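You operate a simulated robot arm through the tools that you are given. There is no shell and no other tool. Be economical: measure what you need, move in short steps, check, and stop when the job is done.

You are at the controls of a simulated two-armed robot. One attempt, no reset.

## Task
Put the blue tab on the grey table top away on the second wall shelf rack shelf from the bottom. Put the blue arch on the small white bench top. Press the reset key three times. Put the cream card tray labelled "95" from the grey table top on the low blue table top. Take the large green tab on the grey table top and put it away on the second wall shelf rack shelf from the bottom. Switch the infeed belt switch on. Take the steel waste can and leave it on the long grey board. The order is free.

It is judged by the outcome, as a careful person would: the job done as asked, and still so three seconds after it is handed in. It fails if anything else is knocked over, pushed out of place, dropped, spilled or broken.

## Robot
Two 7-joint arms with fingered hands on one trunk, on a base that drives. Base frame: it is fixed to the floor where the robot stands at the start and does not move with it; the origin is under the middle of the robot, x ahead of it, y to its left, z up. Readings come in cm, degrees, newtons and seconds.
The left shoulder is at the start at [10.1, 17.3, 100.9], the right one opposite. With the tool pointing down near the work surface each hand reaches from about 10 to 70 cm from the robot's upright axis, wherever it stands, measured 20 degrees to its own side. Places, roughly: blue arch [50, 0, 75]; blue tab (5x3x2 cm) [50, -10, 80]; cream card tray [75, 25, 75]; infeed belt switch [110, 30, 90]; large green tab (5x4x3 cm) [50, 60, 80]; long grey board (39x13x3 cm) [-180, -260, 100]; low blue table top [10, 210, 70]; reset key [90, -20, 110]; second wall shelf rack shelf [250, 220, 70]; small white bench top [380, 40, 90]; steel waste can [150, 50, 50]. Payload 3.5 kg a hand.
Tool frame (each hand has its own): the origin (TCP) lies between the finger pads and is the grasp point; the fingertips stand 2.5 cm ahead of it; z points along the fingers, y is the line along which they close. The gripper opens to 8.8 cm. The gripper's body begins 2.9 cm behind the TCP. The gripper is a hand of 3 fingers: y runs from the thumb to the fingers, the wrist lies at [-1.3, -9.7, -16.2] in the tool frame.
Orientation is that of the tool frame in the base frame, as a unit quaternion [w, x, y, z]. With the fingers straight down and the wrist toward the robot, the tool's x, y and z point along [0, 1, 0], [1, 0, 0] and [0, 0, -1] of the base frame.

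## Interface
- The arms move only by the tool send_rows. It takes "left_targets", "right_targets" or both (then of equal length, played together; a hand with none holds still); each is a list of rows, each an object of numbers (a shift or turn left out is 0): "dx", "dy", "dz": the shift along the base's x, y, z in units of 20 mm (1.0 is 20 mm); "rx", "ry", "rz": the turn, a rotation vector about the base's x, y, z in units of 6 degrees (1.0 is 6 degrees). In form: [{"dx": .., "dy": .., "dz": .., "rx": .., "ry": .., "rz": ..}, ...]. A call has 1 to 12 rows; each row shifts and turns the commanded pose from where the row before left it. A call with a number of a shift or a turn outside -1 to 1 is refused whole. A row lasts 0.2 s, in which the tool goes at most 5 cm and 8.6 degrees; a call with a longer step from one row to the next is refused whole. A pose out of reach is approached as far as the arm can. The call stops where the force on the tool passes 40 N (or 10 N more than at its start, if that is more) or the arm is blocked; 0.2 s more then pass. In this call time passes only in rows, and 0.2 s behind the last. The reply holds the time, the measured pose of the TCP, the force on the tool along the base axes, the opening and the grip force, in the units named above and with some noise, with the torque about the TCP (base axes, N m) and any sound that the robot's microphone picked up.
- Cameras (640 x 400 px; columns grow to the right, rows downward): "scene" is now at [25.46, -0.94, 127.74]; the picture's right is [-0.11, -0.99, 0.03], its down [-0.13, -0.02, -0.99] and it looks along [0.99, -0.11, -0.13] (base axes); focal length 214 px, centre (320, 200). "left" rides on the left gripper at [-5.8, -8.5, -9.9] in its tool frame; the picture's right is [-0.67, -0.35, 0.66], its down [0.69, -0.63, 0.37] and it looks along [0.28, 0.69, 0.66] (tool axes); focal length 261 px, centre (320, 200). "right" rides on the right gripper at [5.8, -8.5, -9.9] in its tool frame; the picture's right is [-0.67, 0.35, -0.66], its down [-0.69, -0.63, 0.37] and it looks along [-0.28, 0.69, 0.66] (tool axes); focal length 261 px, centre (320, 200). There is no depth. A picture from a camera that has moved, and an enlarged one, comes with that camera's place and axes in the base frame and with its lens.
- capture(camera): a new picture of that camera. The clock stands still meanwhile.
- raise_lower(by): slides the trunk up (or, below 0, down) by that many cm; the arms and the scene camera ride with it, the base frame stays. It gives what a move gives, with no picture.
- drive_base(legs): drives the robot by 1 to 6 legs, each [ahead, left, turn to the left] in cm, cm and degrees, along the robot's own axes; the way and the turn of a leg run together, so that a leg with both is an arc; at most 150 cm and 180 degrees a leg. The arms and the cameras ride along, it lands a little off, and it stops where it bumps. It gives what a move gives.
- set_fingers(index, middle, thumb_bend, thumb_turn, hand): sets how far each is bent, from 0 (flat) to 100 (curled in); at 30 the hand is open as for a grip, at 70 the pads meet at the TCP. One left out holds its place. A second passes; each finger stops where it meets its share of the squeeze, and holds until it gets a number again. It is the only way to open and close the hand. It gives what a move gives, with no picture; readings hold the bend of each and the force on the fingers (four entries, about 0 where the hand has none), thumb and palm. thumb_turn goes from beside the hand (0) to across from the fingers (100), as for a grip.
- turn_head(pan, tilt): turns the head with the scene camera to pan (to the left, within 86 degrees either way) and tilt (down, from -29 to 69), counted from straight ahead of the robot. It gives what a move gives.
- inspect(camera, box): a new picture of the part [left, top, right, bottom] of that camera's present view, enlarged. The clock stands still meanwhile.
- job_done(): hands the job in; it is judged then, once.

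Work in short steps. Places have to be worked out from the pictures, the camera data and where the tool is seen: move nearer, look again, correct. Check each grasp and each placing, and mend what went wrong. You have 186 turns and 166 pictures in all, those below and enlarged ones among them. Open the grippers and draw the arms clear of the work before you hand the job in, unless the task says otherwise; then end with one line.

The tools are called after ">>>" as name(argument=value, ...) on one line, values as JSON. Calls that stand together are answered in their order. send_rows: Moves the arms, as the interface text tells. Its arguments: {"type":"object","properties":{"left_targets":{"type":"array","items":{"type":"object","properties":{"dx":{"type":"number"},"dy":{"type":"number"},"dz":{"type":"number"},"rx":{"type":"number"},"ry":{"type":"number"},"rz":{"type":"number"}}}},"right_targets":{"type":"array","items":{"type":"object","properties":{"dx":{"type":"number"},"dy":{"type":"number"},"dz":{"type":"number"},"rx":{"type":"number"},"ry":{"type":"number"},"rz":{"type":"number"}}}}},"required":[]} The other tools are called the same way: raise_lower (by) slides the trunk up or down; set_fingers (index, middle, thumb_bend, thumb_turn, hand) moves the fingers one by one; drive_base (legs) drives the base; turn_head (pan, tilt) turns the head that bears the scene camera; capture (camera) takes a picture; inspect (camera, box) takes an enlarged picture of a part of a camera's view; job_done () hands the job in.

At the start:

```text
t: 0.0
left_position: [39.77, 25.15, 121.91]
left_tool_rot: [0.0, 0.707, 0.707, -0.001]
left_force: [-0.2, -0.4, 0.1]
left_torque: [-0.02, 0.01, 0.01]
left_width: 8.79
left_gripper_force: 0.1
left_shape: jaw
left_bend: [30.0, 30.0, 30.0, 98.0]
left_finger forces: [0.0, 0.0, 0.1, 0.0, 0.1, 0.1]
right_position: [32.04, -11.86, 129.41]
right_tool_rot: [-0.002, 0.706, 0.708, 0.001]
right_force: [0.4, 0.4, -0.2]
right_torque: [0.01, 0.01, 0.0]
right_width: 8.77
right_gripper_force: 0.0
right_shape: jaw
right_bend: [30.0, 30.0, 30.0, 98.0]
right_finger forces: [0.0, 0.0, 0.1, 0.0, 0.0, 0.0]
trunk travel left (down, up): [-10.9, 34.5]
robot x, y, heading: [-0.03, -0.18, -0.1]
head pan, tilt: [-6.4, -10.5]
```

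scene: 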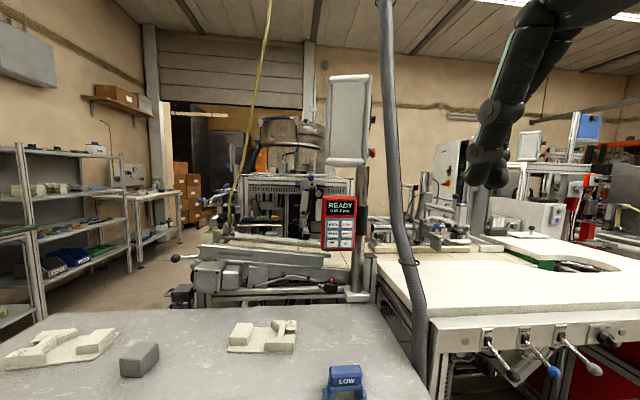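
right: 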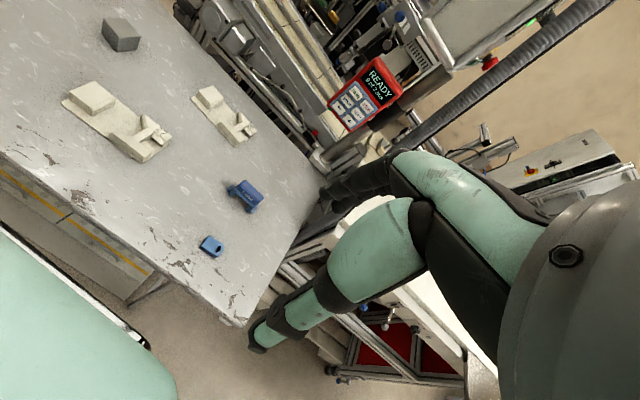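
left: 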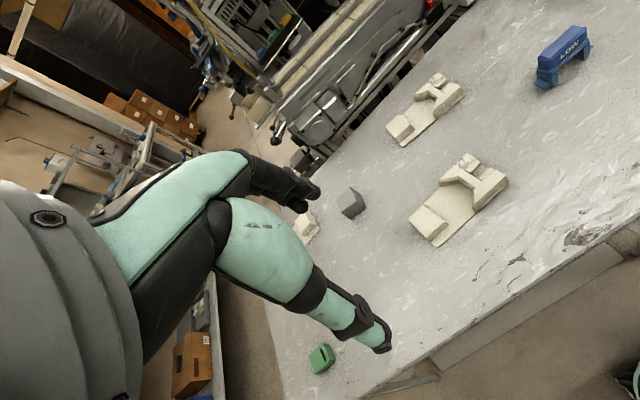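

I start by looking at the table below: head tilted down.

>>> turn_head(pan=0, tilt=40)

>>> capture(camera="scene")

>>> turn_head(pan=50, tilt=15)

>>> capture(camera="scene")

```text
t: 1.2
left_position: [39.82, 25.14, 121.96]
left_tool_rot: [0.001, 0.707, 0.707, 0.0]
left_force: [0.0, 0.2, 0.5]
left_torque: [-0.02, 0.02, 0.0]
left_width: 8.77
left_gripper_force: 0.2
left_shape: jaw
left_bend: [30.0, 30.0, 30.0, 98.0]
left_finger forces: [0.1, 0.1, 0.1, 0.0, 0.1, 0.0]
right_position: [32.11, -11.85, 129.41]
right_tool_rot: [-0.001, 0.707, 0.707, 0.001]
right_force: [0.2, 0.2, -0.5]
right_torque: [0.0, 0.02, 0.0]
right_width: 8.79
right_gripper_force: 0.1
right_shape: jaw
right_bend: [30.0, 30.0, 30.0, 98.0]
right_finger forces: [0.1, 0.1, 0.1, 0.0, 0.0, 0.1]
trunk travel left (down, up): [-10.9, 34.5]
robot x, y, heading: [0.15, -0.11, -0.1]
head pan, tilt: [0.0, 40.0]
```

```text
162 pictures are left
camera scene: at [23.16, -0.01, 120.12], right [0.0, -1.0, 0.0], down [-0.85, 0.0, -0.53], along [0.53, 0.0, -0.85], focal length 214 px, centre (320, 200)
```

scene: 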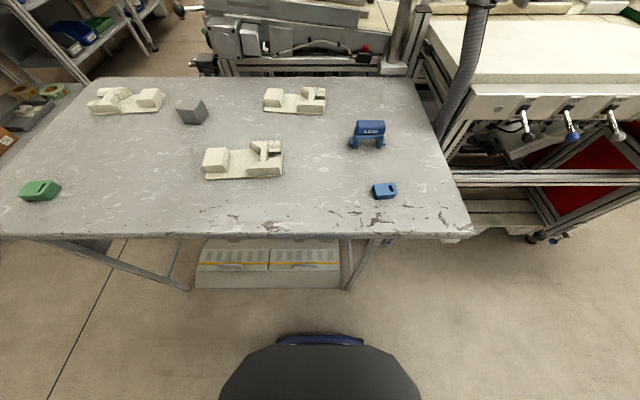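

```text
t: 2.4
left_position: [39.77, 25.24, 122.05]
left_tool_rot: [0.001, 0.707, 0.707, 0.0]
left_force: [0.7, 0.0, 0.6]
left_torque: [0.0, 0.0, -0.01]
left_width: 8.76
left_gripper_force: 0.0
left_shape: jaw
left_bend: [30.0, 30.0, 30.0, 98.0]
left_finger forces: [0.0, 0.1, 0.0, 0.0, 0.1, 0.1]
right_position: [32.27, -11.8, 129.45]
right_tool_rot: [-0.001, 0.707, 0.707, 0.001]
right_force: [0.1, -0.3, 0.2]
right_torque: [0.03, 0.0, 0.01]
right_width: 8.76
right_gripper_force: 0.1
right_shape: jaw
right_bend: [30.0, 30.0, 30.0, 98.0]
right_finger forces: [0.0, 0.0, 0.0, 0.0, 0.1, 0.0]
trunk travel left (down, up): [-10.9, 34.5]
robot x, y, heading: [-0.26, 0.15, 0.1]
head pan, tilt: [50.0, 15.0]
```

```text
161 pictures are left
camera scene: at [22.01, 7.14, 124.65], right [0.73, -0.64, -0.24], down [-0.46, -0.2, -0.87], along [0.51, 0.74, -0.44], focal length 214 px, centre (320, 200)
```

scene: 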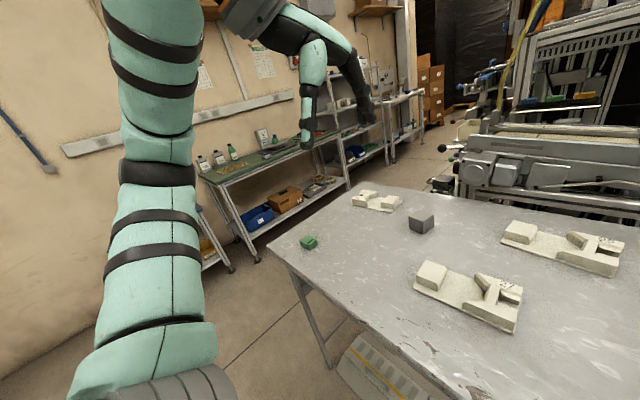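

Three cream trays; I need their labels. Zooming in from the scene camera.

>>> turn_head(pan=10, tilt=35)

>>> inspect(camera="scene", box=[100, 80, 420, 280])

>>> inspect(camera="left", box=[360, 40, 540, 260])

```text
t: 3.4
left_position: [39.77, 25.1, 121.99]
left_tool_rot: [0.001, 0.706, 0.708, 0.0]
left_force: [0.0, -0.5, -0.1]
left_torque: [0.01, -0.03, -0.04]
left_width: 8.77
left_gripper_force: 0.2
left_shape: jaw
left_bend: [30.0, 30.0, 30.0, 98.0]
left_finger forces: [0.0, 0.0, 0.0, 0.1, 0.0, 0.0]
right_position: [32.12, -11.79, 129.5]
right_tool_rot: [-0.002, 0.707, 0.707, 0.001]
right_force: [-0.2, -1.5, 0.0]
right_torque: [0.02, 0.0, 0.03]
right_width: 8.77
right_gripper_force: 0.0
right_shape: jaw
right_bend: [30.0, 30.0, 30.0, 98.0]
right_finger forces: [0.1, 0.0, 0.1, 0.0, 0.0, 0.0]
trunk travel left (down, up): [-10.9, 34.5]
robot x, y, heading: [0.09, 0.14, 0.0]
head pan, tilt: [10.0, 35.0]
```

```text
2.00 times, centred on (260, 180) of scene
camera zoom: at [23.56, 1.53, 120.79], right [0.17, -0.98, -0.05], down [-0.79, -0.1, -0.61], along [0.59, 0.14, -0.79], focal length 429 px, centre (440, 240)
```

zoom: 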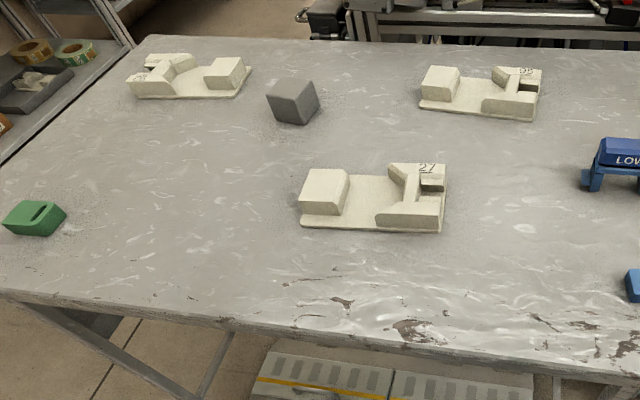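

```text
1.82 times, centred on (450, 150) of left
camera zoom: at [31.31, 19.31, 131.82], right [-0.35, -0.67, -0.65], down [-0.63, 0.68, -0.37], along [0.69, 0.28, -0.66], focal length 474 px, centre (84, 291)
```

zoom: 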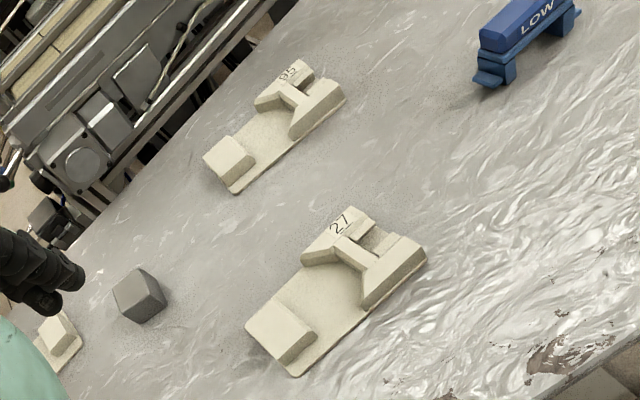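

Reading the labels more closely.

>>> inspect(camera="scene", box=[340, 105, 380, 130])

>>> inspect(camera="scene", box=[155, 100, 195, 125])

>>> inspect(camera="scene", box=[300, 150, 340, 175])

```text
16.00 times, centred on (360, 118) of scene
camera zoom: at [23.56, 1.53, 120.79], right [0.17, -0.98, -0.05], down [-0.79, -0.1, -0.61], along [0.59, 0.14, -0.79], focal length 3432 px, centre (-320, 1520)
```

zoom: 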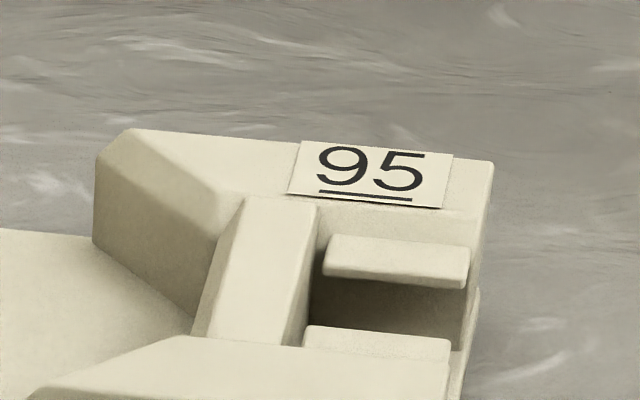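

```text
16.00 times, centred on (175, 112) of scene
camera zoom: at [23.56, 1.53, 120.79], right [0.17, -0.98, -0.05], down [-0.79, -0.1, -0.61], along [0.59, 0.14, -0.79], focal length 3432 px, centre (2640, 1600)
```

zoom: 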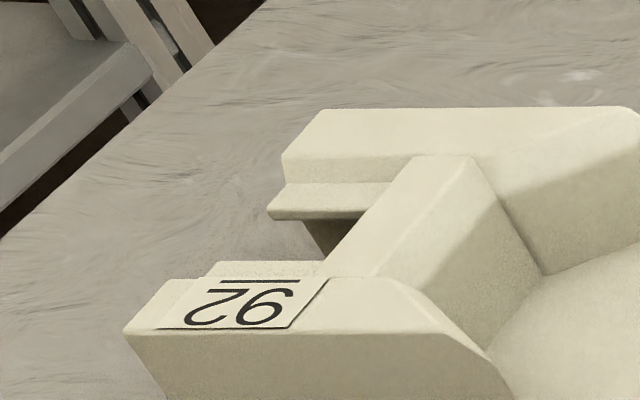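

```text
16.00 times, centred on (320, 162) of scene
camera zoom: at [23.56, 1.53, 120.79], right [0.17, -0.98, -0.05], down [-0.79, -0.1, -0.61], along [0.59, 0.14, -0.79], focal length 3432 px, centre (320, 800)
```

zoom: 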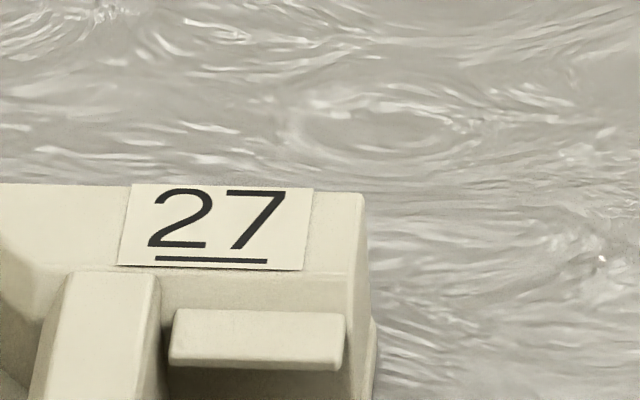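

Target tray "95" is the far-right one, near [80,6]. Now I survey the room for destinations and the switch.

>>> turn_head(pan=25, tilt=8)

>>> capture(camera="scene")

>>> turn_head(pan=-5, tilt=15)

>>> capture(camera="scene")

>>> turn_head(pan=86, tilt=20)

>>> capture(camera="scene")

>>> turn_head(pan=-86, tilt=15)

>>> capture(camera="scene")

```text
t: 4.3
left_position: [39.77, 25.2, 122.0]
left_tool_rot: [0.001, 0.706, 0.708, -0.001]
left_force: [0.2, -0.4, 0.1]
left_torque: [0.03, -0.04, 0.01]
left_width: 8.76
left_gripper_force: 0.0
left_shape: jaw
left_bend: [30.0, 30.0, 30.0, 98.0]
left_finger forces: [0.0, 0.1, 0.1, 0.0, 0.0, 0.0]
right_position: [32.06, -11.87, 129.37]
right_tool_rot: [-0.002, 0.707, 0.708, 0.001]
right_force: [-0.2, -0.1, 1.0]
right_torque: [0.02, 0.02, 0.0]
right_width: 8.74
right_gripper_force: 0.1
right_shape: jaw
right_bend: [30.0, 30.0, 30.0, 98.0]
right_finger forces: [0.1, 0.0, 0.0, 0.1, 0.0, 0.0]
trunk travel left (down, up): [-10.9, 34.5]
robot x, y, heading: [0.14, 0.3, -0.1]
head pan, tilt: [25.0, 8.0]
```

```text
155 pictures are left
camera scene: at [24.62, 3.9, 124.99], right [0.4, -0.91, -0.13], down [-0.43, -0.06, -0.9], along [0.81, 0.42, -0.41], focal length 214 px, centre (320, 200)
```

scene: 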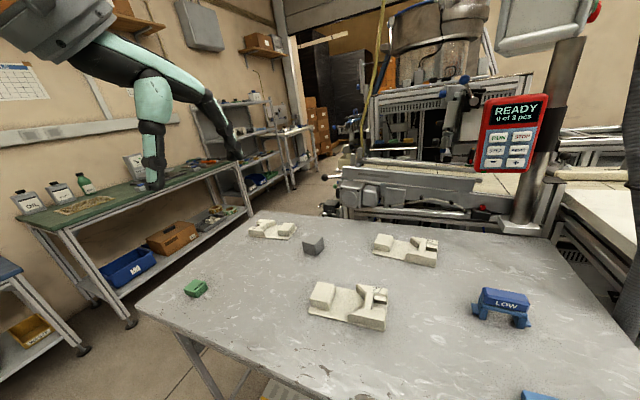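

```text
t: 5.3
left_position: [39.78, 25.15, 121.94]
left_tool_rot: [0.0, 0.706, 0.708, -0.001]
left_force: [-0.8, -0.1, 0.5]
left_torque: [0.04, 0.0, 0.01]
left_width: 8.79
left_gripper_force: 0.1
left_shape: jaw
left_bend: [30.0, 30.0, 30.0, 98.0]
left_finger forces: [0.1, 0.0, 0.0, 0.2, 0.1, 0.0]
right_position: [32.15, -11.85, 129.47]
right_tool_rot: [-0.001, 0.706, 0.708, 0.002]
right_force: [-1.0, -0.2, -0.6]
right_torque: [-0.02, 0.04, 0.0]
right_width: 8.76
right_gripper_force: 0.0
right_shape: jaw
right_bend: [30.0, 30.0, 30.0, 98.0]
right_finger forces: [0.1, 0.1, 0.0, 0.1, 0.1, 0.0]
trunk travel left (down, up): [-10.9, 34.5]
robot x, y, heading: [-0.08, -0.27, -0.2]
head pan, tilt: [-5.0, 15.0]
```

```text
154 pictures are left
camera scene: at [25.14, -0.81, 123.64], right [-0.08, -1.0, 0.03], down [-0.54, 0.02, -0.84], along [0.84, -0.08, -0.54], focal length 214 px, centre (320, 200)
```

scene: 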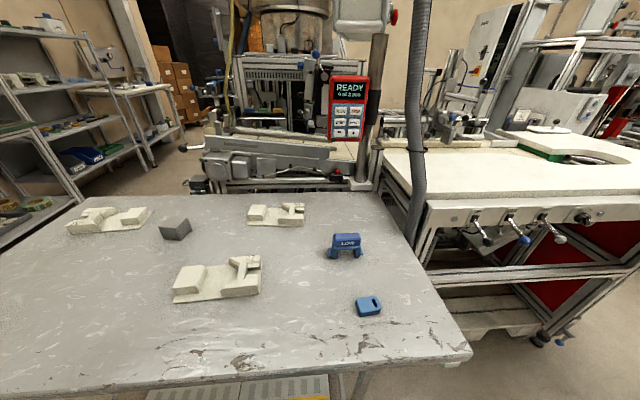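

```text
t: 7.0
left_position: [39.82, 25.12, 121.91]
left_tool_rot: [0.001, 0.706, 0.708, -0.001]
left_force: [-0.4, 0.1, 0.1]
left_torque: [0.0, 0.01, 0.0]
left_width: 8.78
left_gripper_force: 0.1
left_shape: jaw
left_bend: [30.0, 30.0, 30.0, 98.0]
left_finger forces: [0.0, 0.1, 0.0, 0.1, 0.0, 0.1]
right_position: [32.15, -11.83, 129.38]
right_tool_rot: [-0.001, 0.707, 0.707, 0.001]
right_force: [0.0, -0.2, -0.7]
right_torque: [0.0, 0.01, 0.0]
right_width: 8.79
right_gripper_force: 0.0
right_shape: jaw
right_bend: [30.0, 30.0, 30.0, 98.0]
right_finger forces: [0.0, 0.1, 0.0, 0.1, 0.0, 0.0]
trunk travel left (down, up): [-10.9, 34.5]
robot x, y, heading: [0.58, -0.09, -0.0]
head pan, tilt: [85.9, 20.0]
```

```text
153 pictures are left
camera scene: at [16.67, 9.28, 125.52], right [0.95, -0.07, -0.31], down [-0.31, -0.34, -0.89], along [-0.04, 0.94, -0.35], focal length 214 px, centre (320, 200)
```

scene: 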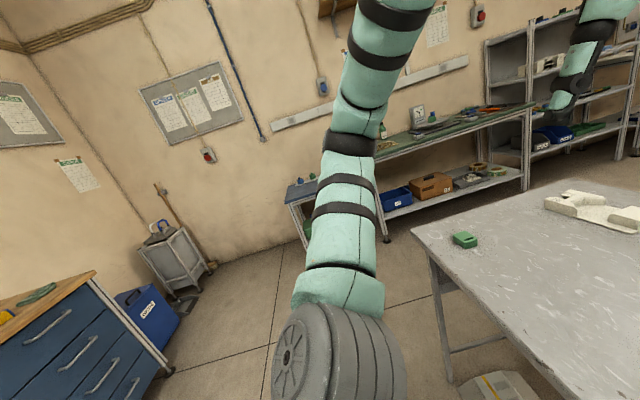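

```text
t: 9.6
left_position: [39.87, 25.19, 121.89]
left_tool_rot: [0.001, 0.707, 0.708, 0.0]
left_force: [0.5, 0.0, 0.0]
left_torque: [0.05, -0.01, -0.01]
left_width: 8.8
left_gripper_force: 0.1
left_shape: jaw
left_bend: [30.0, 30.0, 30.0, 98.0]
left_finger forces: [0.1, 0.1, 0.0, 0.1, 0.0, 0.0]
right_position: [32.23, -11.92, 129.43]
right_tool_rot: [-0.001, 0.707, 0.707, 0.001]
right_force: [0.3, -0.5, -0.4]
right_torque: [-0.01, 0.02, -0.01]
right_width: 8.78
right_gripper_force: 0.1
right_shape: jaw
right_bend: [30.0, 30.0, 30.0, 98.0]
right_finger forces: [0.1, 0.0, 0.0, 0.0, 0.1, 0.0]
trunk travel left (down, up): [-10.9, 34.5]
robot x, y, heading: [-0.18, 0.12, 0.2]
head pan, tilt: [-85.9, 15.0]
```

```text
152 pictures are left
camera scene: at [16.92, -9.32, 126.3], right [-0.95, -0.07, 0.31], down [-0.32, 0.26, -0.91], along [-0.01, -0.96, -0.27], focal length 214 px, centre (320, 200)
```

scene: 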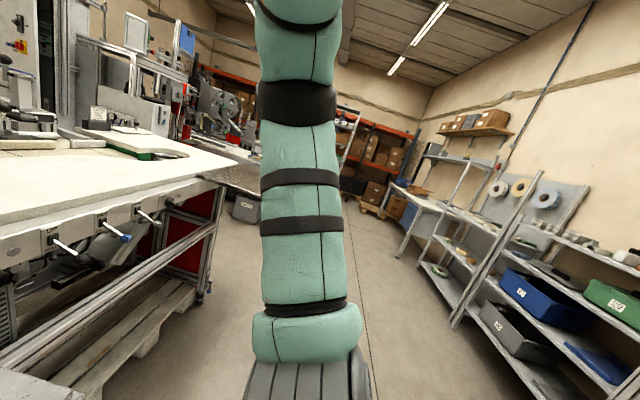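

The panel with the RESET key is ahead right; zoom on panel and on the machine to find the infeed belt switch.

>>> turn_head(pan=-5, tilt=10)

>>> inspect(camera="scene", box=[310, 70, 390, 170])

>>> inspect(camera="scene", box=[160, 90, 380, 230])

>>> inspect(camera="right", box=[310, 40, 430, 150])

```text
t: 11.1
left_position: [39.74, 25.27, 121.83]
left_tool_rot: [0.001, 0.706, 0.709, -0.001]
left_force: [0.1, 0.4, -1.1]
left_torque: [0.0, 0.03, -0.02]
left_width: 8.76
left_gripper_force: 0.0
left_shape: jaw
left_bend: [30.0, 30.0, 30.0, 98.0]
left_finger forces: [0.0, 0.0, 0.1, 0.0, 0.0, 0.0]
right_position: [31.95, -11.76, 129.56]
right_tool_rot: [-0.001, 0.707, 0.708, 0.002]
right_force: [-0.1, 0.4, -0.7]
right_torque: [-0.05, 0.0, 0.01]
right_width: 8.74
right_gripper_force: 0.1
right_shape: jaw
right_bend: [30.0, 30.0, 30.0, 98.0]
right_finger forces: [0.0, 0.0, 0.0, 0.0, 0.0, 0.0]
trunk travel left (down, up): [-10.9, 34.5]
robot x, y, heading: [-0.17, -0.3, 0.1]
head pan, tilt: [-5.0, 10.0]
```

```text
4.00 times, centred on (350, 120) of scene
camera zoom: at [25.35, -0.82, 124.42], right [-0.08, -1.0, 0.03], down [-0.47, 0.02, -0.88], along [0.88, -0.09, -0.47], focal length 858 px, centre (200, 520)
```

zoom: 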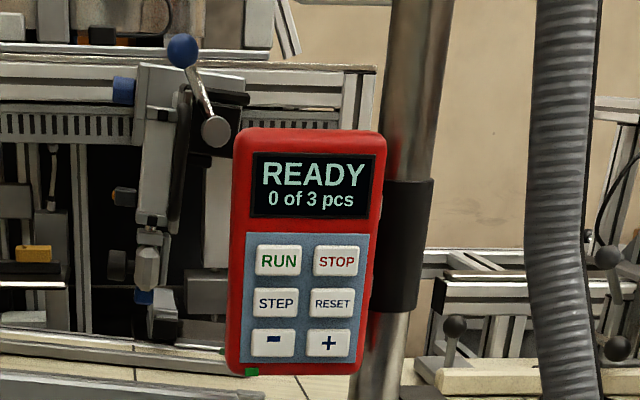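

```text
2.86 times, centred on (270, 160) of scene
camera zoom: at [25.35, -0.82, 124.42], right [-0.08, -1.0, 0.03], down [-0.47, 0.02, -0.88], along [0.88, -0.09, -0.47], focal length 613 px, centre (463, 314)
```

zoom: 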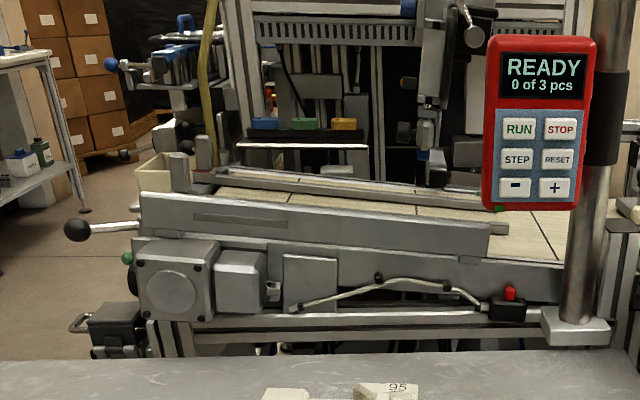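

```text
3.64 times, centred on (370, 95) of right
camera zoom: at [23.58, -6.11, 139.34], right [0.35, -0.67, 0.65], down [-0.63, -0.68, -0.37], along [0.7, -0.28, -0.66], focal length 948 px, centre (138, 582)
```

zoom: 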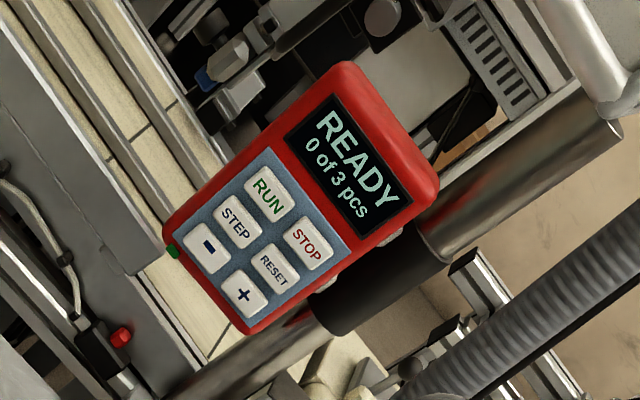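

RESET key triangulates to about [85,-16,110]; a small red switch sits on the machine rail below. I'll shape the right hand to point with the index and view it.

>>> set_fingers(hand="right", index=10, middle=100, thumb_bend=100, thumb_turn=100)

>>> send_rows(right_targets=[{"ry": -1, "dx": 0.93, "dy": -0.13, "dz": -0.3}, {"ry": -1, "dx": 0.93, "dy": -0.13, "dz": -0.3}, {"ry": -1, "dx": 0.93, "dy": -0.13, "dz": -0.58}, {"ry": -1, "dx": 0.93, "dy": -0.13, "dz": -0.58}, {"ry": -1, "dx": 0.93, "dy": -0.13, "dz": -0.58}, {"ry": -1, "dx": 0.93, "dy": -0.13, "dz": -0.58}, {"ry": -1, "dx": 0.93, "dy": -0.13, "dz": -0.58}, {"ry": -1, "dx": 0.93, "dy": -0.13, "dz": -0.58}, {"ry": -1, "dx": 0.93, "dy": -0.13, "dz": -0.58}, {"ry": -1, "dx": 0.93, "dy": -0.13, "dz": -0.58}, {"ry": -1, "dx": 0.93, "dy": -0.13, "dz": -0.58}, {"ry": -1, "dx": 0.93, "dy": -0.13, "dz": -0.58}])

>>> capture(camera="right")

>>> capture(camera="scene")

```text
t: 12.1
left_position: [39.66, 25.17, 121.97]
left_tool_rot: [0.0, 0.707, 0.707, -0.001]
left_force: [-0.2, -0.3, 0.3]
left_torque: [0.02, -0.02, -0.03]
left_width: 8.74
left_gripper_force: 0.1
left_shape: jaw
left_bend: [30.0, 30.0, 30.0, 98.0]
left_finger forces: [0.0, 0.0, 0.1, 0.0, 0.0, 0.1]
right_position: [32.13, -11.85, 129.57]
right_tool_rot: [-0.001, 0.707, 0.708, 0.001]
right_force: [0.2, -0.1, -0.4]
right_torque: [0.0, 0.0, -0.02]
right_width: 2.99
right_gripper_force: 0.1
right_shape: fingers
right_bend: [10.0, 100.0, 100.0, 100.0]
right_finger forces: [0.1, 0.0, 0.1, 0.0, 0.0, 0.0]
trunk travel left (down, up): [-10.9, 34.5]
robot x, y, heading: [0.21, 0.03, -0.2]
head pan, tilt: [-5.0, 10.0]
```

```text
t: 14.7
left_position: [39.78, 25.12, 121.92]
left_tool_rot: [0.0, 0.706, 0.708, 0.0]
left_force: [-0.6, 0.3, 0.2]
left_torque: [-0.04, -0.01, 0.0]
left_width: 8.74
left_gripper_force: 0.1
left_shape: jaw
left_bend: [30.0, 30.0, 30.0, 98.0]
left_finger forces: [0.0, 0.0, 0.0, 0.0, 0.0, 0.0]
right_position: [48.66, -13.99, 120.08]
right_tool_rot: [0.321, 0.629, 0.63, 0.322]
right_force: [0.0, 0.8, 0.4]
right_torque: [-0.01, 0.01, 0.02]
right_width: 3.01
right_gripper_force: 0.0
right_shape: fingers
right_bend: [10.0, 100.0, 100.0, 100.0]
right_finger forces: [0.0, 0.0, 0.0, 0.1, 0.1, 0.1]
right hand out of reach, approached as far as the arm can: row 10, 11, 12
trunk travel left (down, up): [-10.9, 34.5]
robot x, y, heading: [-0.09, 0.02, 0.1]
head pan, tilt: [-5.0, 10.0]
```

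```text
148 pictures are left
camera right: at [35.67, -8.29, 119.01], right [-0.32, -0.67, 0.67], down [-0.07, -0.68, -0.73], along [0.94, -0.28, 0.17], focal length 261 px, centre (320, 200)
```

right: 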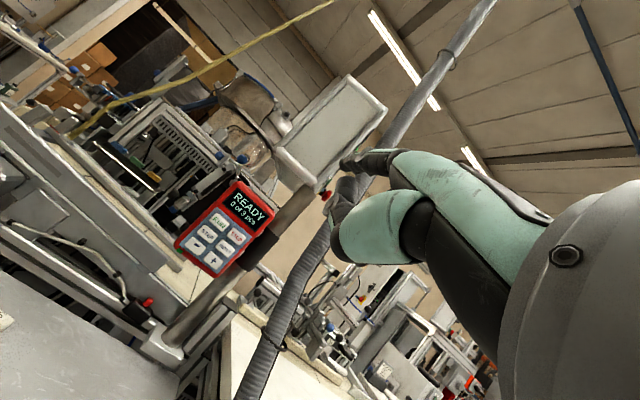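

```text
147 pictures are left
camera scene: at [25.31, -0.81, 124.43], right [-0.08, -1.0, 0.03], down [-0.47, 0.02, -0.88], along [0.88, -0.09, -0.47], focal length 214 px, centre (320, 200)
```

scene: 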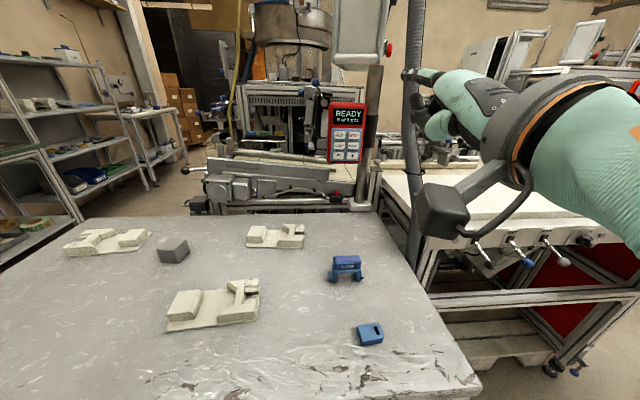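

The wrist runs into its limit while so close; I move forward and down at this tilt and see if the reach improves.

>>> send_rows(right_targets=[{"dx": 1, "dz": -0.6}, {"dx": 1, "dz": -0.6}, {"dx": 1, "dz": -0.6}, {"dx": 1, "dz": -0.6}, {"dx": 1, "dz": -0.5}])

```text
t: 15.9
left_position: [39.8, 25.11, 121.91]
left_tool_rot: [0.001, 0.706, 0.708, -0.001]
left_force: [-1.3, 0.5, 0.0]
left_torque: [-0.03, 0.0, -0.01]
left_width: 8.74
left_gripper_force: 0.1
left_shape: jaw
left_bend: [30.0, 30.0, 30.0, 98.0]
left_finger forces: [0.0, 0.0, 0.1, 0.0, 0.0, 0.0]
right_position: [50.78, -13.96, 118.96]
right_tool_rot: [0.318, 0.63, 0.632, 0.32]
right_force: [0.5, 0.1, 0.4]
right_torque: [0.0, -0.01, -0.02]
right_width: 3.0
right_gripper_force: 0.2
right_shape: fingers
right_bend: [10.0, 100.0, 100.0, 100.0]
right_finger forces: [0.0, 0.0, 0.0, 0.0, 0.0, 0.0]
right hand out of reach, approached as far as the arm can: row 2, 3, 4, 5
trunk travel left (down, up): [-10.9, 34.5]
robot x, y, heading: [0.11, -0.28, -0.1]
head pan, tilt: [-5.0, 10.0]
```

Still limited; I test which direction frees it: straight down at this tilt, then forward.

>>> send_rows(right_targets=[{"dz": -1}, {"dz": -1}, {"dz": -1}, {"dz": -1}, {"dx": 1}, {"dx": 1}, {"dx": 1}, {"dx": 1}])

```text
t: 17.7
left_position: [39.93, 25.2, 121.83]
left_tool_rot: [0.001, 0.706, 0.708, -0.001]
left_force: [0.0, 1.2, 0.3]
left_torque: [0.02, -0.04, -0.01]
left_width: 8.76
left_gripper_force: 0.1
left_shape: jaw
left_bend: [30.0, 30.0, 30.0, 98.0]
left_finger forces: [0.1, 0.0, 0.1, 0.1, 0.0, 0.1]
right_position: [58.36, -14.52, 119.43]
right_tool_rot: [0.319, 0.629, 0.631, 0.321]
right_force: [-1.2, -0.2, 0.2]
right_torque: [0.0, -0.04, 0.0]
right_width: 2.98
right_gripper_force: 0.0
right_shape: fingers
right_bend: [10.0, 100.0, 100.0, 100.0]
right_finger forces: [0.0, 0.1, 0.0, 0.1, 0.0, 0.1]
right hand out of reach, approached as far as the arm can: row 1, 2, 3, 4, 5, 7
trunk travel left (down, up): [-10.9, 34.5]
robot x, y, heading: [0.28, -0.47, 0.0]
head pan, tilt: [-5.0, 10.0]
```

At this tilt the flat index already points about horizontally; I just need to be lower. Lower the trunk.

>>> raise_lower(by=-10)

>>> capture(camera="right")

>>> capture(camera="scene")

```text
t: 19.0
left_position: [46.03, 25.15, 105.78]
left_tool_rot: [-0.048, 0.706, 0.705, -0.049]
left_force: [0.5, -0.1, -0.1]
left_torque: [-0.01, 0.01, 0.02]
left_width: 8.77
left_gripper_force: 0.1
left_shape: jaw
left_bend: [30.0, 30.0, 30.0, 98.0]
left_finger forces: [0.0, 0.1, 0.0, 0.0, 0.1, 0.0]
right_position: [58.22, -14.54, 109.62]
right_tool_rot: [0.321, 0.629, 0.631, 0.322]
right_force: [-0.7, 0.0, -0.9]
right_torque: [-0.01, 0.0, 0.02]
right_width: 2.99
right_gripper_force: 0.1
right_shape: fingers
right_bend: [10.0, 100.0, 100.0, 100.0]
right_finger forces: [0.0, 0.0, 0.0, 0.0, 0.1, 0.0]
trunk travel left (down, up): [-0.9, 44.5]
robot x, y, heading: [-0.13, -0.12, 0.1]
head pan, tilt: [-5.0, 10.0]
```

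```text
146 pictures are left
camera right: at [45.14, -8.82, 108.42], right [-0.32, -0.67, 0.67], down [-0.07, -0.69, -0.73], along [0.94, -0.28, 0.18], focal length 261 px, centre (320, 200)
```

right: 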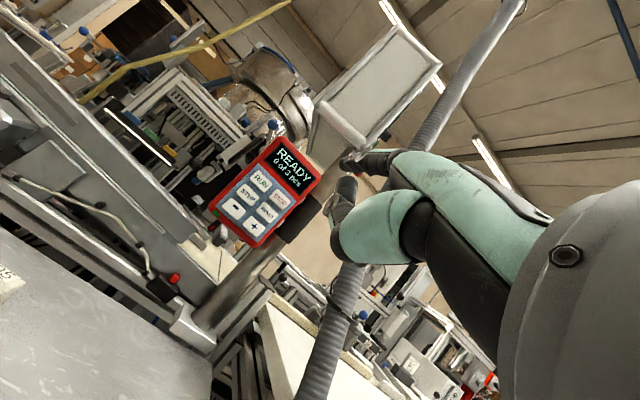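

```text
145 pictures are left
camera scene: at [34.97, -0.81, 107.74], right [-0.08, -1.0, 0.04], down [-0.64, 0.02, -0.77], along [0.77, -0.09, -0.63], focal length 214 px, centre (320, 200)
```

scene: 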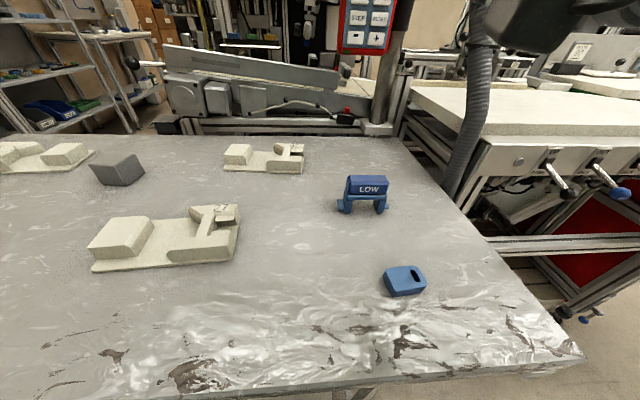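

The trunk leans as it lowers. I turn the head to see finger and panel together.

>>> turn_head(pan=-14, tilt=-20)

>>> capture(camera="scene")

```text
t: 20.0
left_position: [46.24, 25.1, 105.59]
left_tool_rot: [-0.048, 0.706, 0.705, -0.049]
left_force: [-0.5, -0.9, -0.4]
left_torque: [0.03, -0.05, 0.0]
left_width: 8.76
left_gripper_force: 0.0
left_shape: jaw
left_bend: [30.0, 30.0, 30.0, 98.0]
left_finger forces: [0.0, 0.0, 0.0, 0.1, 0.0, 0.0]
right_position: [58.32, -14.5, 109.37]
right_tool_rot: [0.32, 0.629, 0.631, 0.322]
right_force: [0.2, 0.3, 0.1]
right_torque: [-0.03, -0.02, 0.01]
right_width: 2.99
right_gripper_force: 0.1
right_shape: fingers
right_bend: [10.0, 100.0, 100.0, 100.0]
right_finger forces: [0.1, 0.0, 0.1, 0.1, 0.1, 0.1]
trunk travel left (down, up): [-0.9, 44.5]
robot x, y, heading: [-0.02, 0.04, -0.1]
head pan, tilt: [-14.0, -20.0]
```

```text
144 pictures are left
camera scene: at [35.68, -1.85, 112.53], right [-0.21, -0.97, 0.12], down [-0.18, -0.08, -0.98], along [0.96, -0.23, -0.15], focal length 214 px, centre (320, 200)
```

scene: 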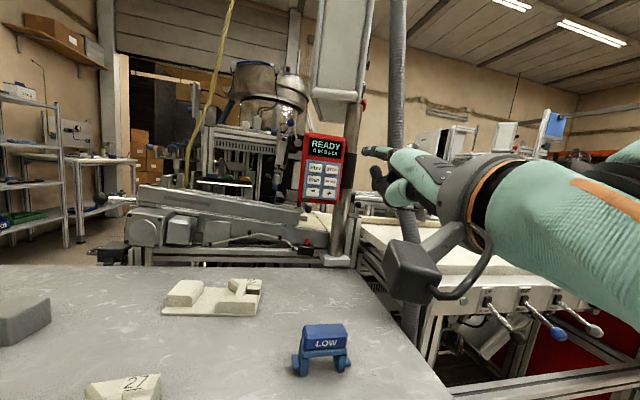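

Index tip is at about [62,-13,115]. Re-triangulate the RESET key from these closer views.

>>> inspect(camera="scene", box=[290, 120, 400, 220])

>>> inspect(camera="right", box=[200, 120, 360, 260])

```text
4.00 times, centred on (345, 170) of scene
camera zoom: at [35.68, -1.85, 112.53], right [-0.21, -0.97, 0.12], down [-0.18, -0.08, -0.98], along [0.96, -0.23, -0.15], focal length 858 px, centre (220, 320)
```

zoom: 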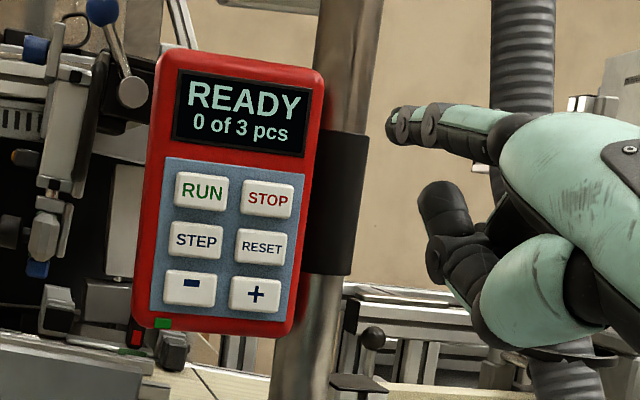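

```text
2.86 times, centred on (280, 190) of right
camera zoom: at [45.29, -8.82, 108.3], right [-0.32, -0.67, 0.67], down [-0.07, -0.69, -0.73], along [0.94, -0.28, 0.17], focal length 745 px, centre (434, 229)
```

zoom: 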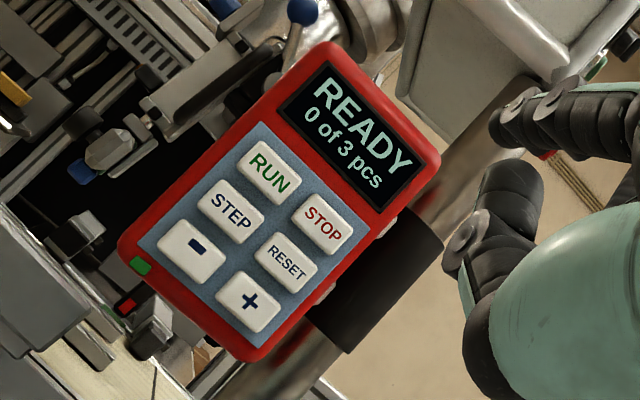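

I'll tuck the thumb aside and tip the hand a bit more nose-down so the index tip leads clearly.

>>> set_fingers(hand="right", thumb_turn=0, thumb_bend=60)

>>> send_rows(right_targets=[{"ry": 1, "dx": 0.5}, {"ry": 1, "dx": 0.5}, {"ry": 1, "dx": 0.5}])

>>> inspect(camera="scene", box=[280, 100, 440, 220])

>>> capture(camera="right")

```text
t: 21.0
left_position: [46.19, 25.24, 105.77]
left_tool_rot: [-0.048, 0.705, 0.706, -0.05]
left_force: [0.2, 0.0, -0.4]
left_torque: [-0.01, 0.03, -0.02]
left_width: 8.76
left_gripper_force: 0.1
left_shape: jaw
left_bend: [30.0, 30.0, 30.0, 98.0]
left_finger forces: [0.0, 0.0, 0.0, 0.0, 0.1, 0.1]
right_position: [58.39, -14.51, 109.43]
right_tool_rot: [0.32, 0.629, 0.631, 0.322]
right_force: [1.4, 0.3, -0.6]
right_torque: [0.03, -0.01, 0.01]
right_width: 9.37
right_gripper_force: 0.0
right_shape: fingers
right_bend: [10.0, 100.0, 60.0, 0.0]
right_finger forces: [0.1, 0.1, 0.1, 0.1, 0.0, 0.0]
trunk travel left (down, up): [-0.9, 44.5]
robot x, y, heading: [0.05, -0.11, -0.0]
head pan, tilt: [-14.0, -20.0]
```

```text
t: 21.8
left_position: [46.16, 25.15, 105.61]
left_tool_rot: [-0.049, 0.706, 0.705, -0.05]
left_force: [-0.1, -0.3, -0.6]
left_torque: [-0.01, 0.01, 0.0]
left_width: 8.77
left_gripper_force: 0.1
left_shape: jaw
left_bend: [30.0, 30.0, 30.0, 98.0]
left_finger forces: [0.0, 0.0, 0.0, 0.0, 0.1, 0.0]
right_position: [61.41, -14.6, 109.32]
right_tool_rot: [0.217, 0.672, 0.674, 0.219]
right_force: [-0.2, 0.4, -0.6]
right_torque: [-0.01, 0.02, -0.03]
right_width: 9.35
right_gripper_force: 0.0
right_shape: fingers
right_bend: [10.0, 100.0, 60.0, 0.0]
right_finger forces: [0.0, 0.0, 0.1, 0.1, 0.0, 0.0]
trunk travel left (down, up): [-0.9, 44.5]
robot x, y, heading: [0.16, -0.24, -0.1]
head pan, tilt: [-14.0, -20.0]
```

```text
3.33 times, centred on (360, 160) of scene
camera zoom: at [35.71, -1.83, 112.52], right [-0.21, -0.97, 0.12], down [-0.18, -0.08, -0.98], along [0.96, -0.23, -0.15], focal length 715 px, centre (187, 333)
```

zoom: 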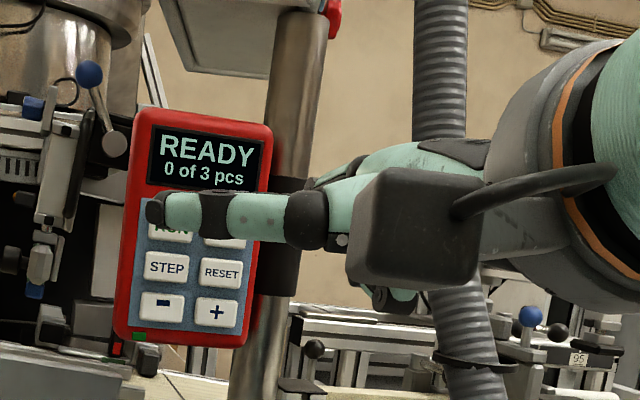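

```text
140 pictures are left
camera right: at [48.74, -8.82, 112.32], right [-0.1, -0.67, 0.73], down [-0.29, -0.69, -0.67], along [0.95, -0.28, -0.13], focal length 261 px, centre (320, 200)
```

right: 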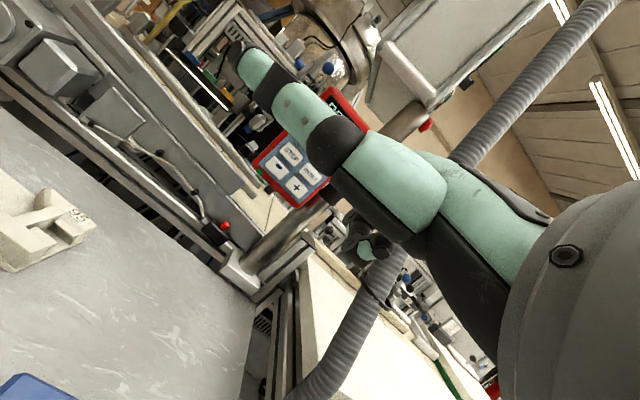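

The thumb is worse out to the side; curl it back across.

>>> set_fingers(hand="right", thumb_turn=100, thumb_bend=100)

>>> inspect(camera="scene", box=[280, 100, 440, 220])

>>> capture(camera="right")

```text
t: 22.8
left_position: [46.08, 25.24, 105.57]
left_tool_rot: [-0.048, 0.706, 0.705, -0.049]
left_force: [-0.3, 0.0, 0.3]
left_torque: [0.0, 0.0, 0.02]
left_width: 8.75
left_gripper_force: 0.0
left_shape: jaw
left_bend: [30.0, 30.0, 30.0, 98.0]
left_finger forces: [0.1, 0.0, 0.1, 0.0, 0.1, 0.0]
right_position: [61.41, -14.52, 109.3]
right_tool_rot: [0.218, 0.672, 0.673, 0.219]
right_force: [-0.6, 0.1, 0.1]
right_torque: [0.02, -0.01, -0.04]
right_width: 2.98
right_gripper_force: 0.1
right_shape: fingers
right_bend: [10.0, 100.0, 100.0, 100.0]
right_finger forces: [0.0, 0.1, 0.0, 0.0, 0.1, 0.0]
trunk travel left (down, up): [-0.9, 44.5]
robot x, y, heading: [-0.05, 0.28, -0.0]
head pan, tilt: [-14.0, -20.0]
```

```text
3.33 times, centred on (360, 160) of scene
camera zoom: at [35.69, -1.85, 112.53], right [-0.21, -0.97, 0.12], down [-0.18, -0.08, -0.98], along [0.96, -0.23, -0.15], focal length 715 px, centre (187, 333)
```

zoom: 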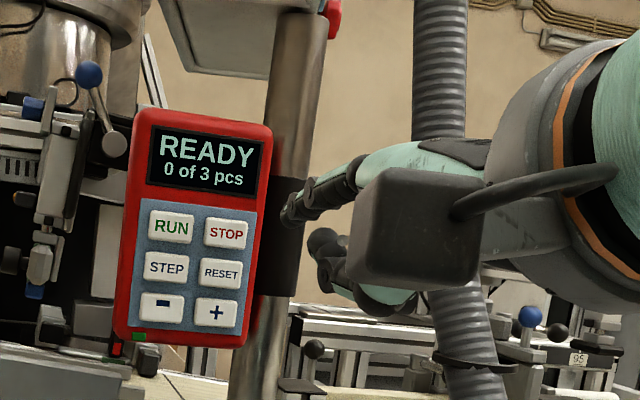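

```text
138 pictures are left
camera right: at [48.69, -8.83, 112.33], right [-0.1, -0.67, 0.73], down [-0.29, -0.68, -0.67], along [0.95, -0.28, -0.13], focal length 261 px, centre (320, 200)
```

right: 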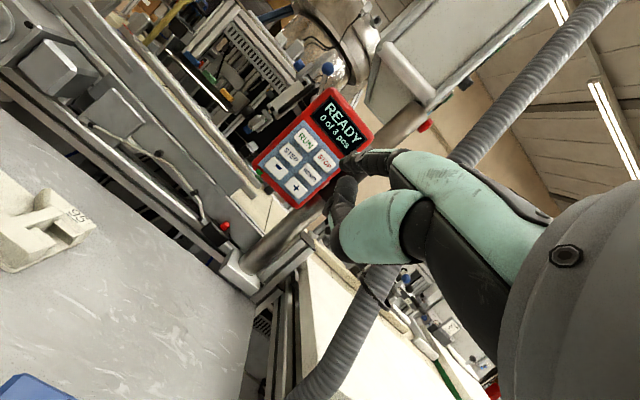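

Index tip now ≈[67,-13.3,113.5], leading. Advance toward RESET (≈[86,-16.2,109.5]) leaving a gap.

>>> send_rows(right_targets=[{"dx": 0.9, "dy": -0.2, "dz": -0.28}, {"dx": 0.9, "dy": -0.2, "dz": -0.28}, {"dx": 0.9, "dy": -0.2, "dz": -0.28}, {"dx": 0.9, "dy": -0.2, "dz": -0.28}, {"dx": 0.9, "dy": -0.2, "dz": -0.28}, {"dx": 0.9, "dy": -0.2, "dz": -0.28}, {"dx": 0.9, "dy": -0.2, "dz": -0.28}])

>>> inspect(camera="scene", box=[280, 100, 440, 220])

>>> inspect(camera="right", box=[220, 60, 420, 220])

```text
t: 24.4
left_position: [46.2, 25.12, 105.71]
left_tool_rot: [-0.049, 0.705, 0.705, -0.051]
left_force: [0.3, 0.3, -1.0]
left_torque: [0.01, -0.02, 0.01]
left_width: 8.8
left_gripper_force: 0.2
left_shape: jaw
left_bend: [30.0, 30.0, 30.0, 98.0]
left_finger forces: [0.0, 0.1, 0.0, 0.0, 0.0, 0.0]
right_position: [74.05, -17.39, 105.27]
right_tool_rot: [0.217, 0.671, 0.673, 0.22]
right_force: [0.8, -0.4, -0.6]
right_torque: [0.03, 0.02, -0.01]
right_width: 2.99
right_gripper_force: 0.0
right_shape: fingers
right_bend: [10.0, 100.0, 100.0, 100.0]
right_finger forces: [0.1, 0.0, 0.0, 0.0, 0.0, 0.1]
trunk travel left (down, up): [-0.9, 44.5]
robot x, y, heading: [-0.09, -0.06, -0.0]
head pan, tilt: [-14.0, -20.0]
```

```text
3.33 times, centred on (360, 160) of scene
camera zoom: at [35.74, -1.85, 112.51], right [-0.21, -0.97, 0.12], down [-0.18, -0.08, -0.98], along [0.96, -0.23, -0.15], focal length 715 px, centre (187, 333)
```

zoom: 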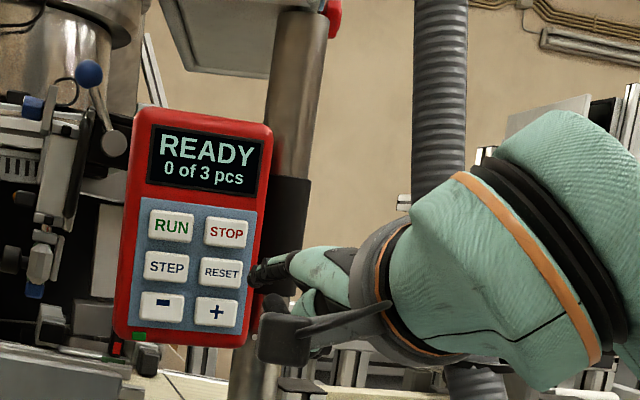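

```text
2.50 times, centred on (320, 140) of right
camera zoom: at [61.3, -11.61, 108.28], right [-0.1, -0.67, 0.73], down [-0.29, -0.68, -0.67], along [0.95, -0.28, -0.13], focal length 652 px, centre (320, 350)
```

zoom: 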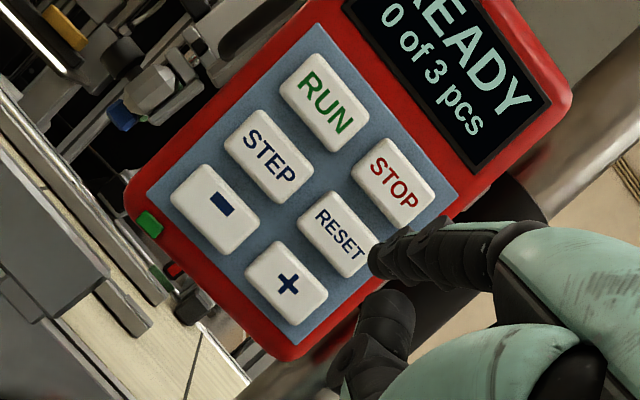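

Tip is about 8 cm in front of RESET and aligned. Advance 5 cm.

>>> send_rows(right_targets=[{"dx": 0.6}, {"dx": 0.6}, {"dx": 0.5}, {"dx": 0.4}, {"dx": 0.4}])

>>> inspect(camera="right", box=[220, 60, 420, 220])

```text
t: 25.6
left_position: [46.13, 25.14, 105.58]
left_tool_rot: [-0.048, 0.705, 0.706, -0.05]
left_force: [0.1, 0.8, -0.3]
left_torque: [-0.06, 0.0, 0.04]
left_width: 8.77
left_gripper_force: 0.1
left_shape: jaw
left_bend: [30.0, 30.0, 30.0, 98.0]
left_finger forces: [0.2, 0.1, 0.0, 0.0, 0.0, 0.1]
right_position: [78.93, -17.28, 105.45]
right_tool_rot: [0.218, 0.671, 0.674, 0.22]
right_force: [0.8, -1.0, 0.3]
right_torque: [-0.03, 0.0, 0.03]
right_width: 2.97
right_gripper_force: 0.1
right_shape: fingers
right_bend: [10.0, 100.0, 100.0, 100.0]
right_finger forces: [0.0, 0.1, 0.1, 0.0, 0.0, 0.0]
trunk travel left (down, up): [-0.9, 44.5]
robot x, y, heading: [-0.07, -0.06, 0.1]
head pan, tilt: [-14.0, -20.0]
```

```text
2.50 times, centred on (320, 140) of right
camera zoom: at [66.24, -11.61, 108.42], right [-0.1, -0.67, 0.73], down [-0.29, -0.69, -0.67], along [0.95, -0.28, -0.13], focal length 652 px, centre (320, 350)
```

zoom: 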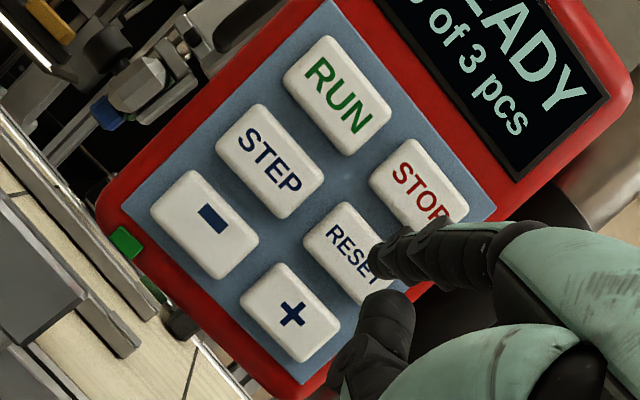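

Slight correction (down 0.6 cm, left 0.25 cm), then creep forward to contact.

>>> send_rows(right_targets=[{"dz": -0.3, "dy": 0.12}, {"dx": 0.3}, {"dx": 0.3}, {"dx": 0.2}, {"dx": 0.2}])

>>> inspect(camera="right", box=[220, 60, 420, 220])

```text
t: 26.8
left_position: [46.13, 25.07, 105.48]
left_tool_rot: [-0.048, 0.706, 0.705, -0.049]
left_force: [0.1, 0.7, -0.2]
left_torque: [0.03, 0.0, 0.02]
left_width: 8.79
left_gripper_force: 0.1
left_shape: jaw
left_bend: [30.0, 30.0, 30.0, 98.0]
left_finger forces: [0.0, 0.0, 0.0, 0.0, 0.0, 0.0]
right_position: [80.95, -16.95, 105.0]
right_tool_rot: [0.217, 0.672, 0.673, 0.22]
right_force: [0.0, -0.7, 0.1]
right_torque: [0.02, 0.04, 0.02]
right_width: 3.0
right_gripper_force: 0.0
right_shape: fingers
right_bend: [10.0, 100.0, 100.0, 100.0]
right_finger forces: [0.1, 0.1, 0.0, 0.0, 0.0, 0.1]
trunk travel left (down, up): [-0.9, 44.5]
robot x, y, heading: [0.14, 0.11, 0.0]
head pan, tilt: [-14.0, -20.0]
```

```text
2.50 times, centred on (320, 140) of right
camera zoom: at [68.26, -11.38, 107.89], right [-0.1, -0.67, 0.73], down [-0.29, -0.69, -0.67], along [0.95, -0.28, -0.13], focal length 652 px, centre (320, 350)
```

zoom: 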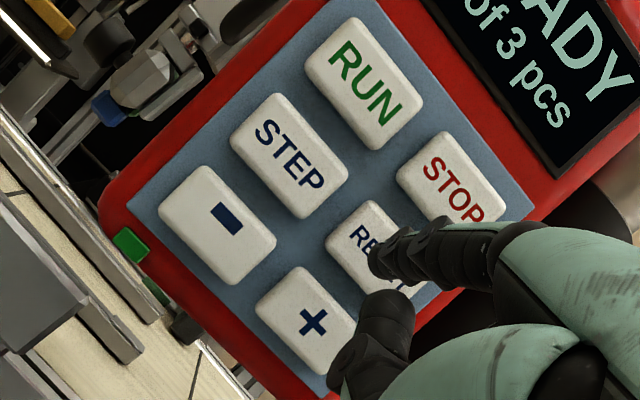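

Well aligned. Creep on in 3 mm rows, watching force and sound.

>>> send_rows(right_targets=[{"dx": 0.15}, {"dx": 0.15}, {"dx": 0.15}])

```text
t: 27.6
left_position: [46.18, 25.16, 105.62]
left_tool_rot: [-0.048, 0.705, 0.706, -0.049]
left_force: [-1.1, -0.7, 0.1]
left_torque: [-0.02, -0.01, 0.0]
left_width: 8.76
left_gripper_force: 0.2
left_shape: jaw
left_bend: [30.0, 30.0, 30.0, 98.0]
left_finger forces: [0.0, 0.0, 0.0, 0.0, 0.0, 0.0]
right_position: [81.7, -16.98, 105.03]
right_tool_rot: [0.217, 0.672, 0.673, 0.22]
right_force: [-0.1, -0.8, 0.2]
right_torque: [0.01, 0.03, 0.01]
right_width: 2.99
right_gripper_force: 0.1
right_shape: fingers
right_bend: [10.0, 100.0, 100.0, 100.0]
right_finger forces: [0.1, 0.0, 0.0, 0.0, 0.0, 0.0]
trunk travel left (down, up): [-0.9, 44.5]
robot x, y, heading: [-0.18, -0.42, 0.1]
head pan, tilt: [-14.0, -20.0]
```

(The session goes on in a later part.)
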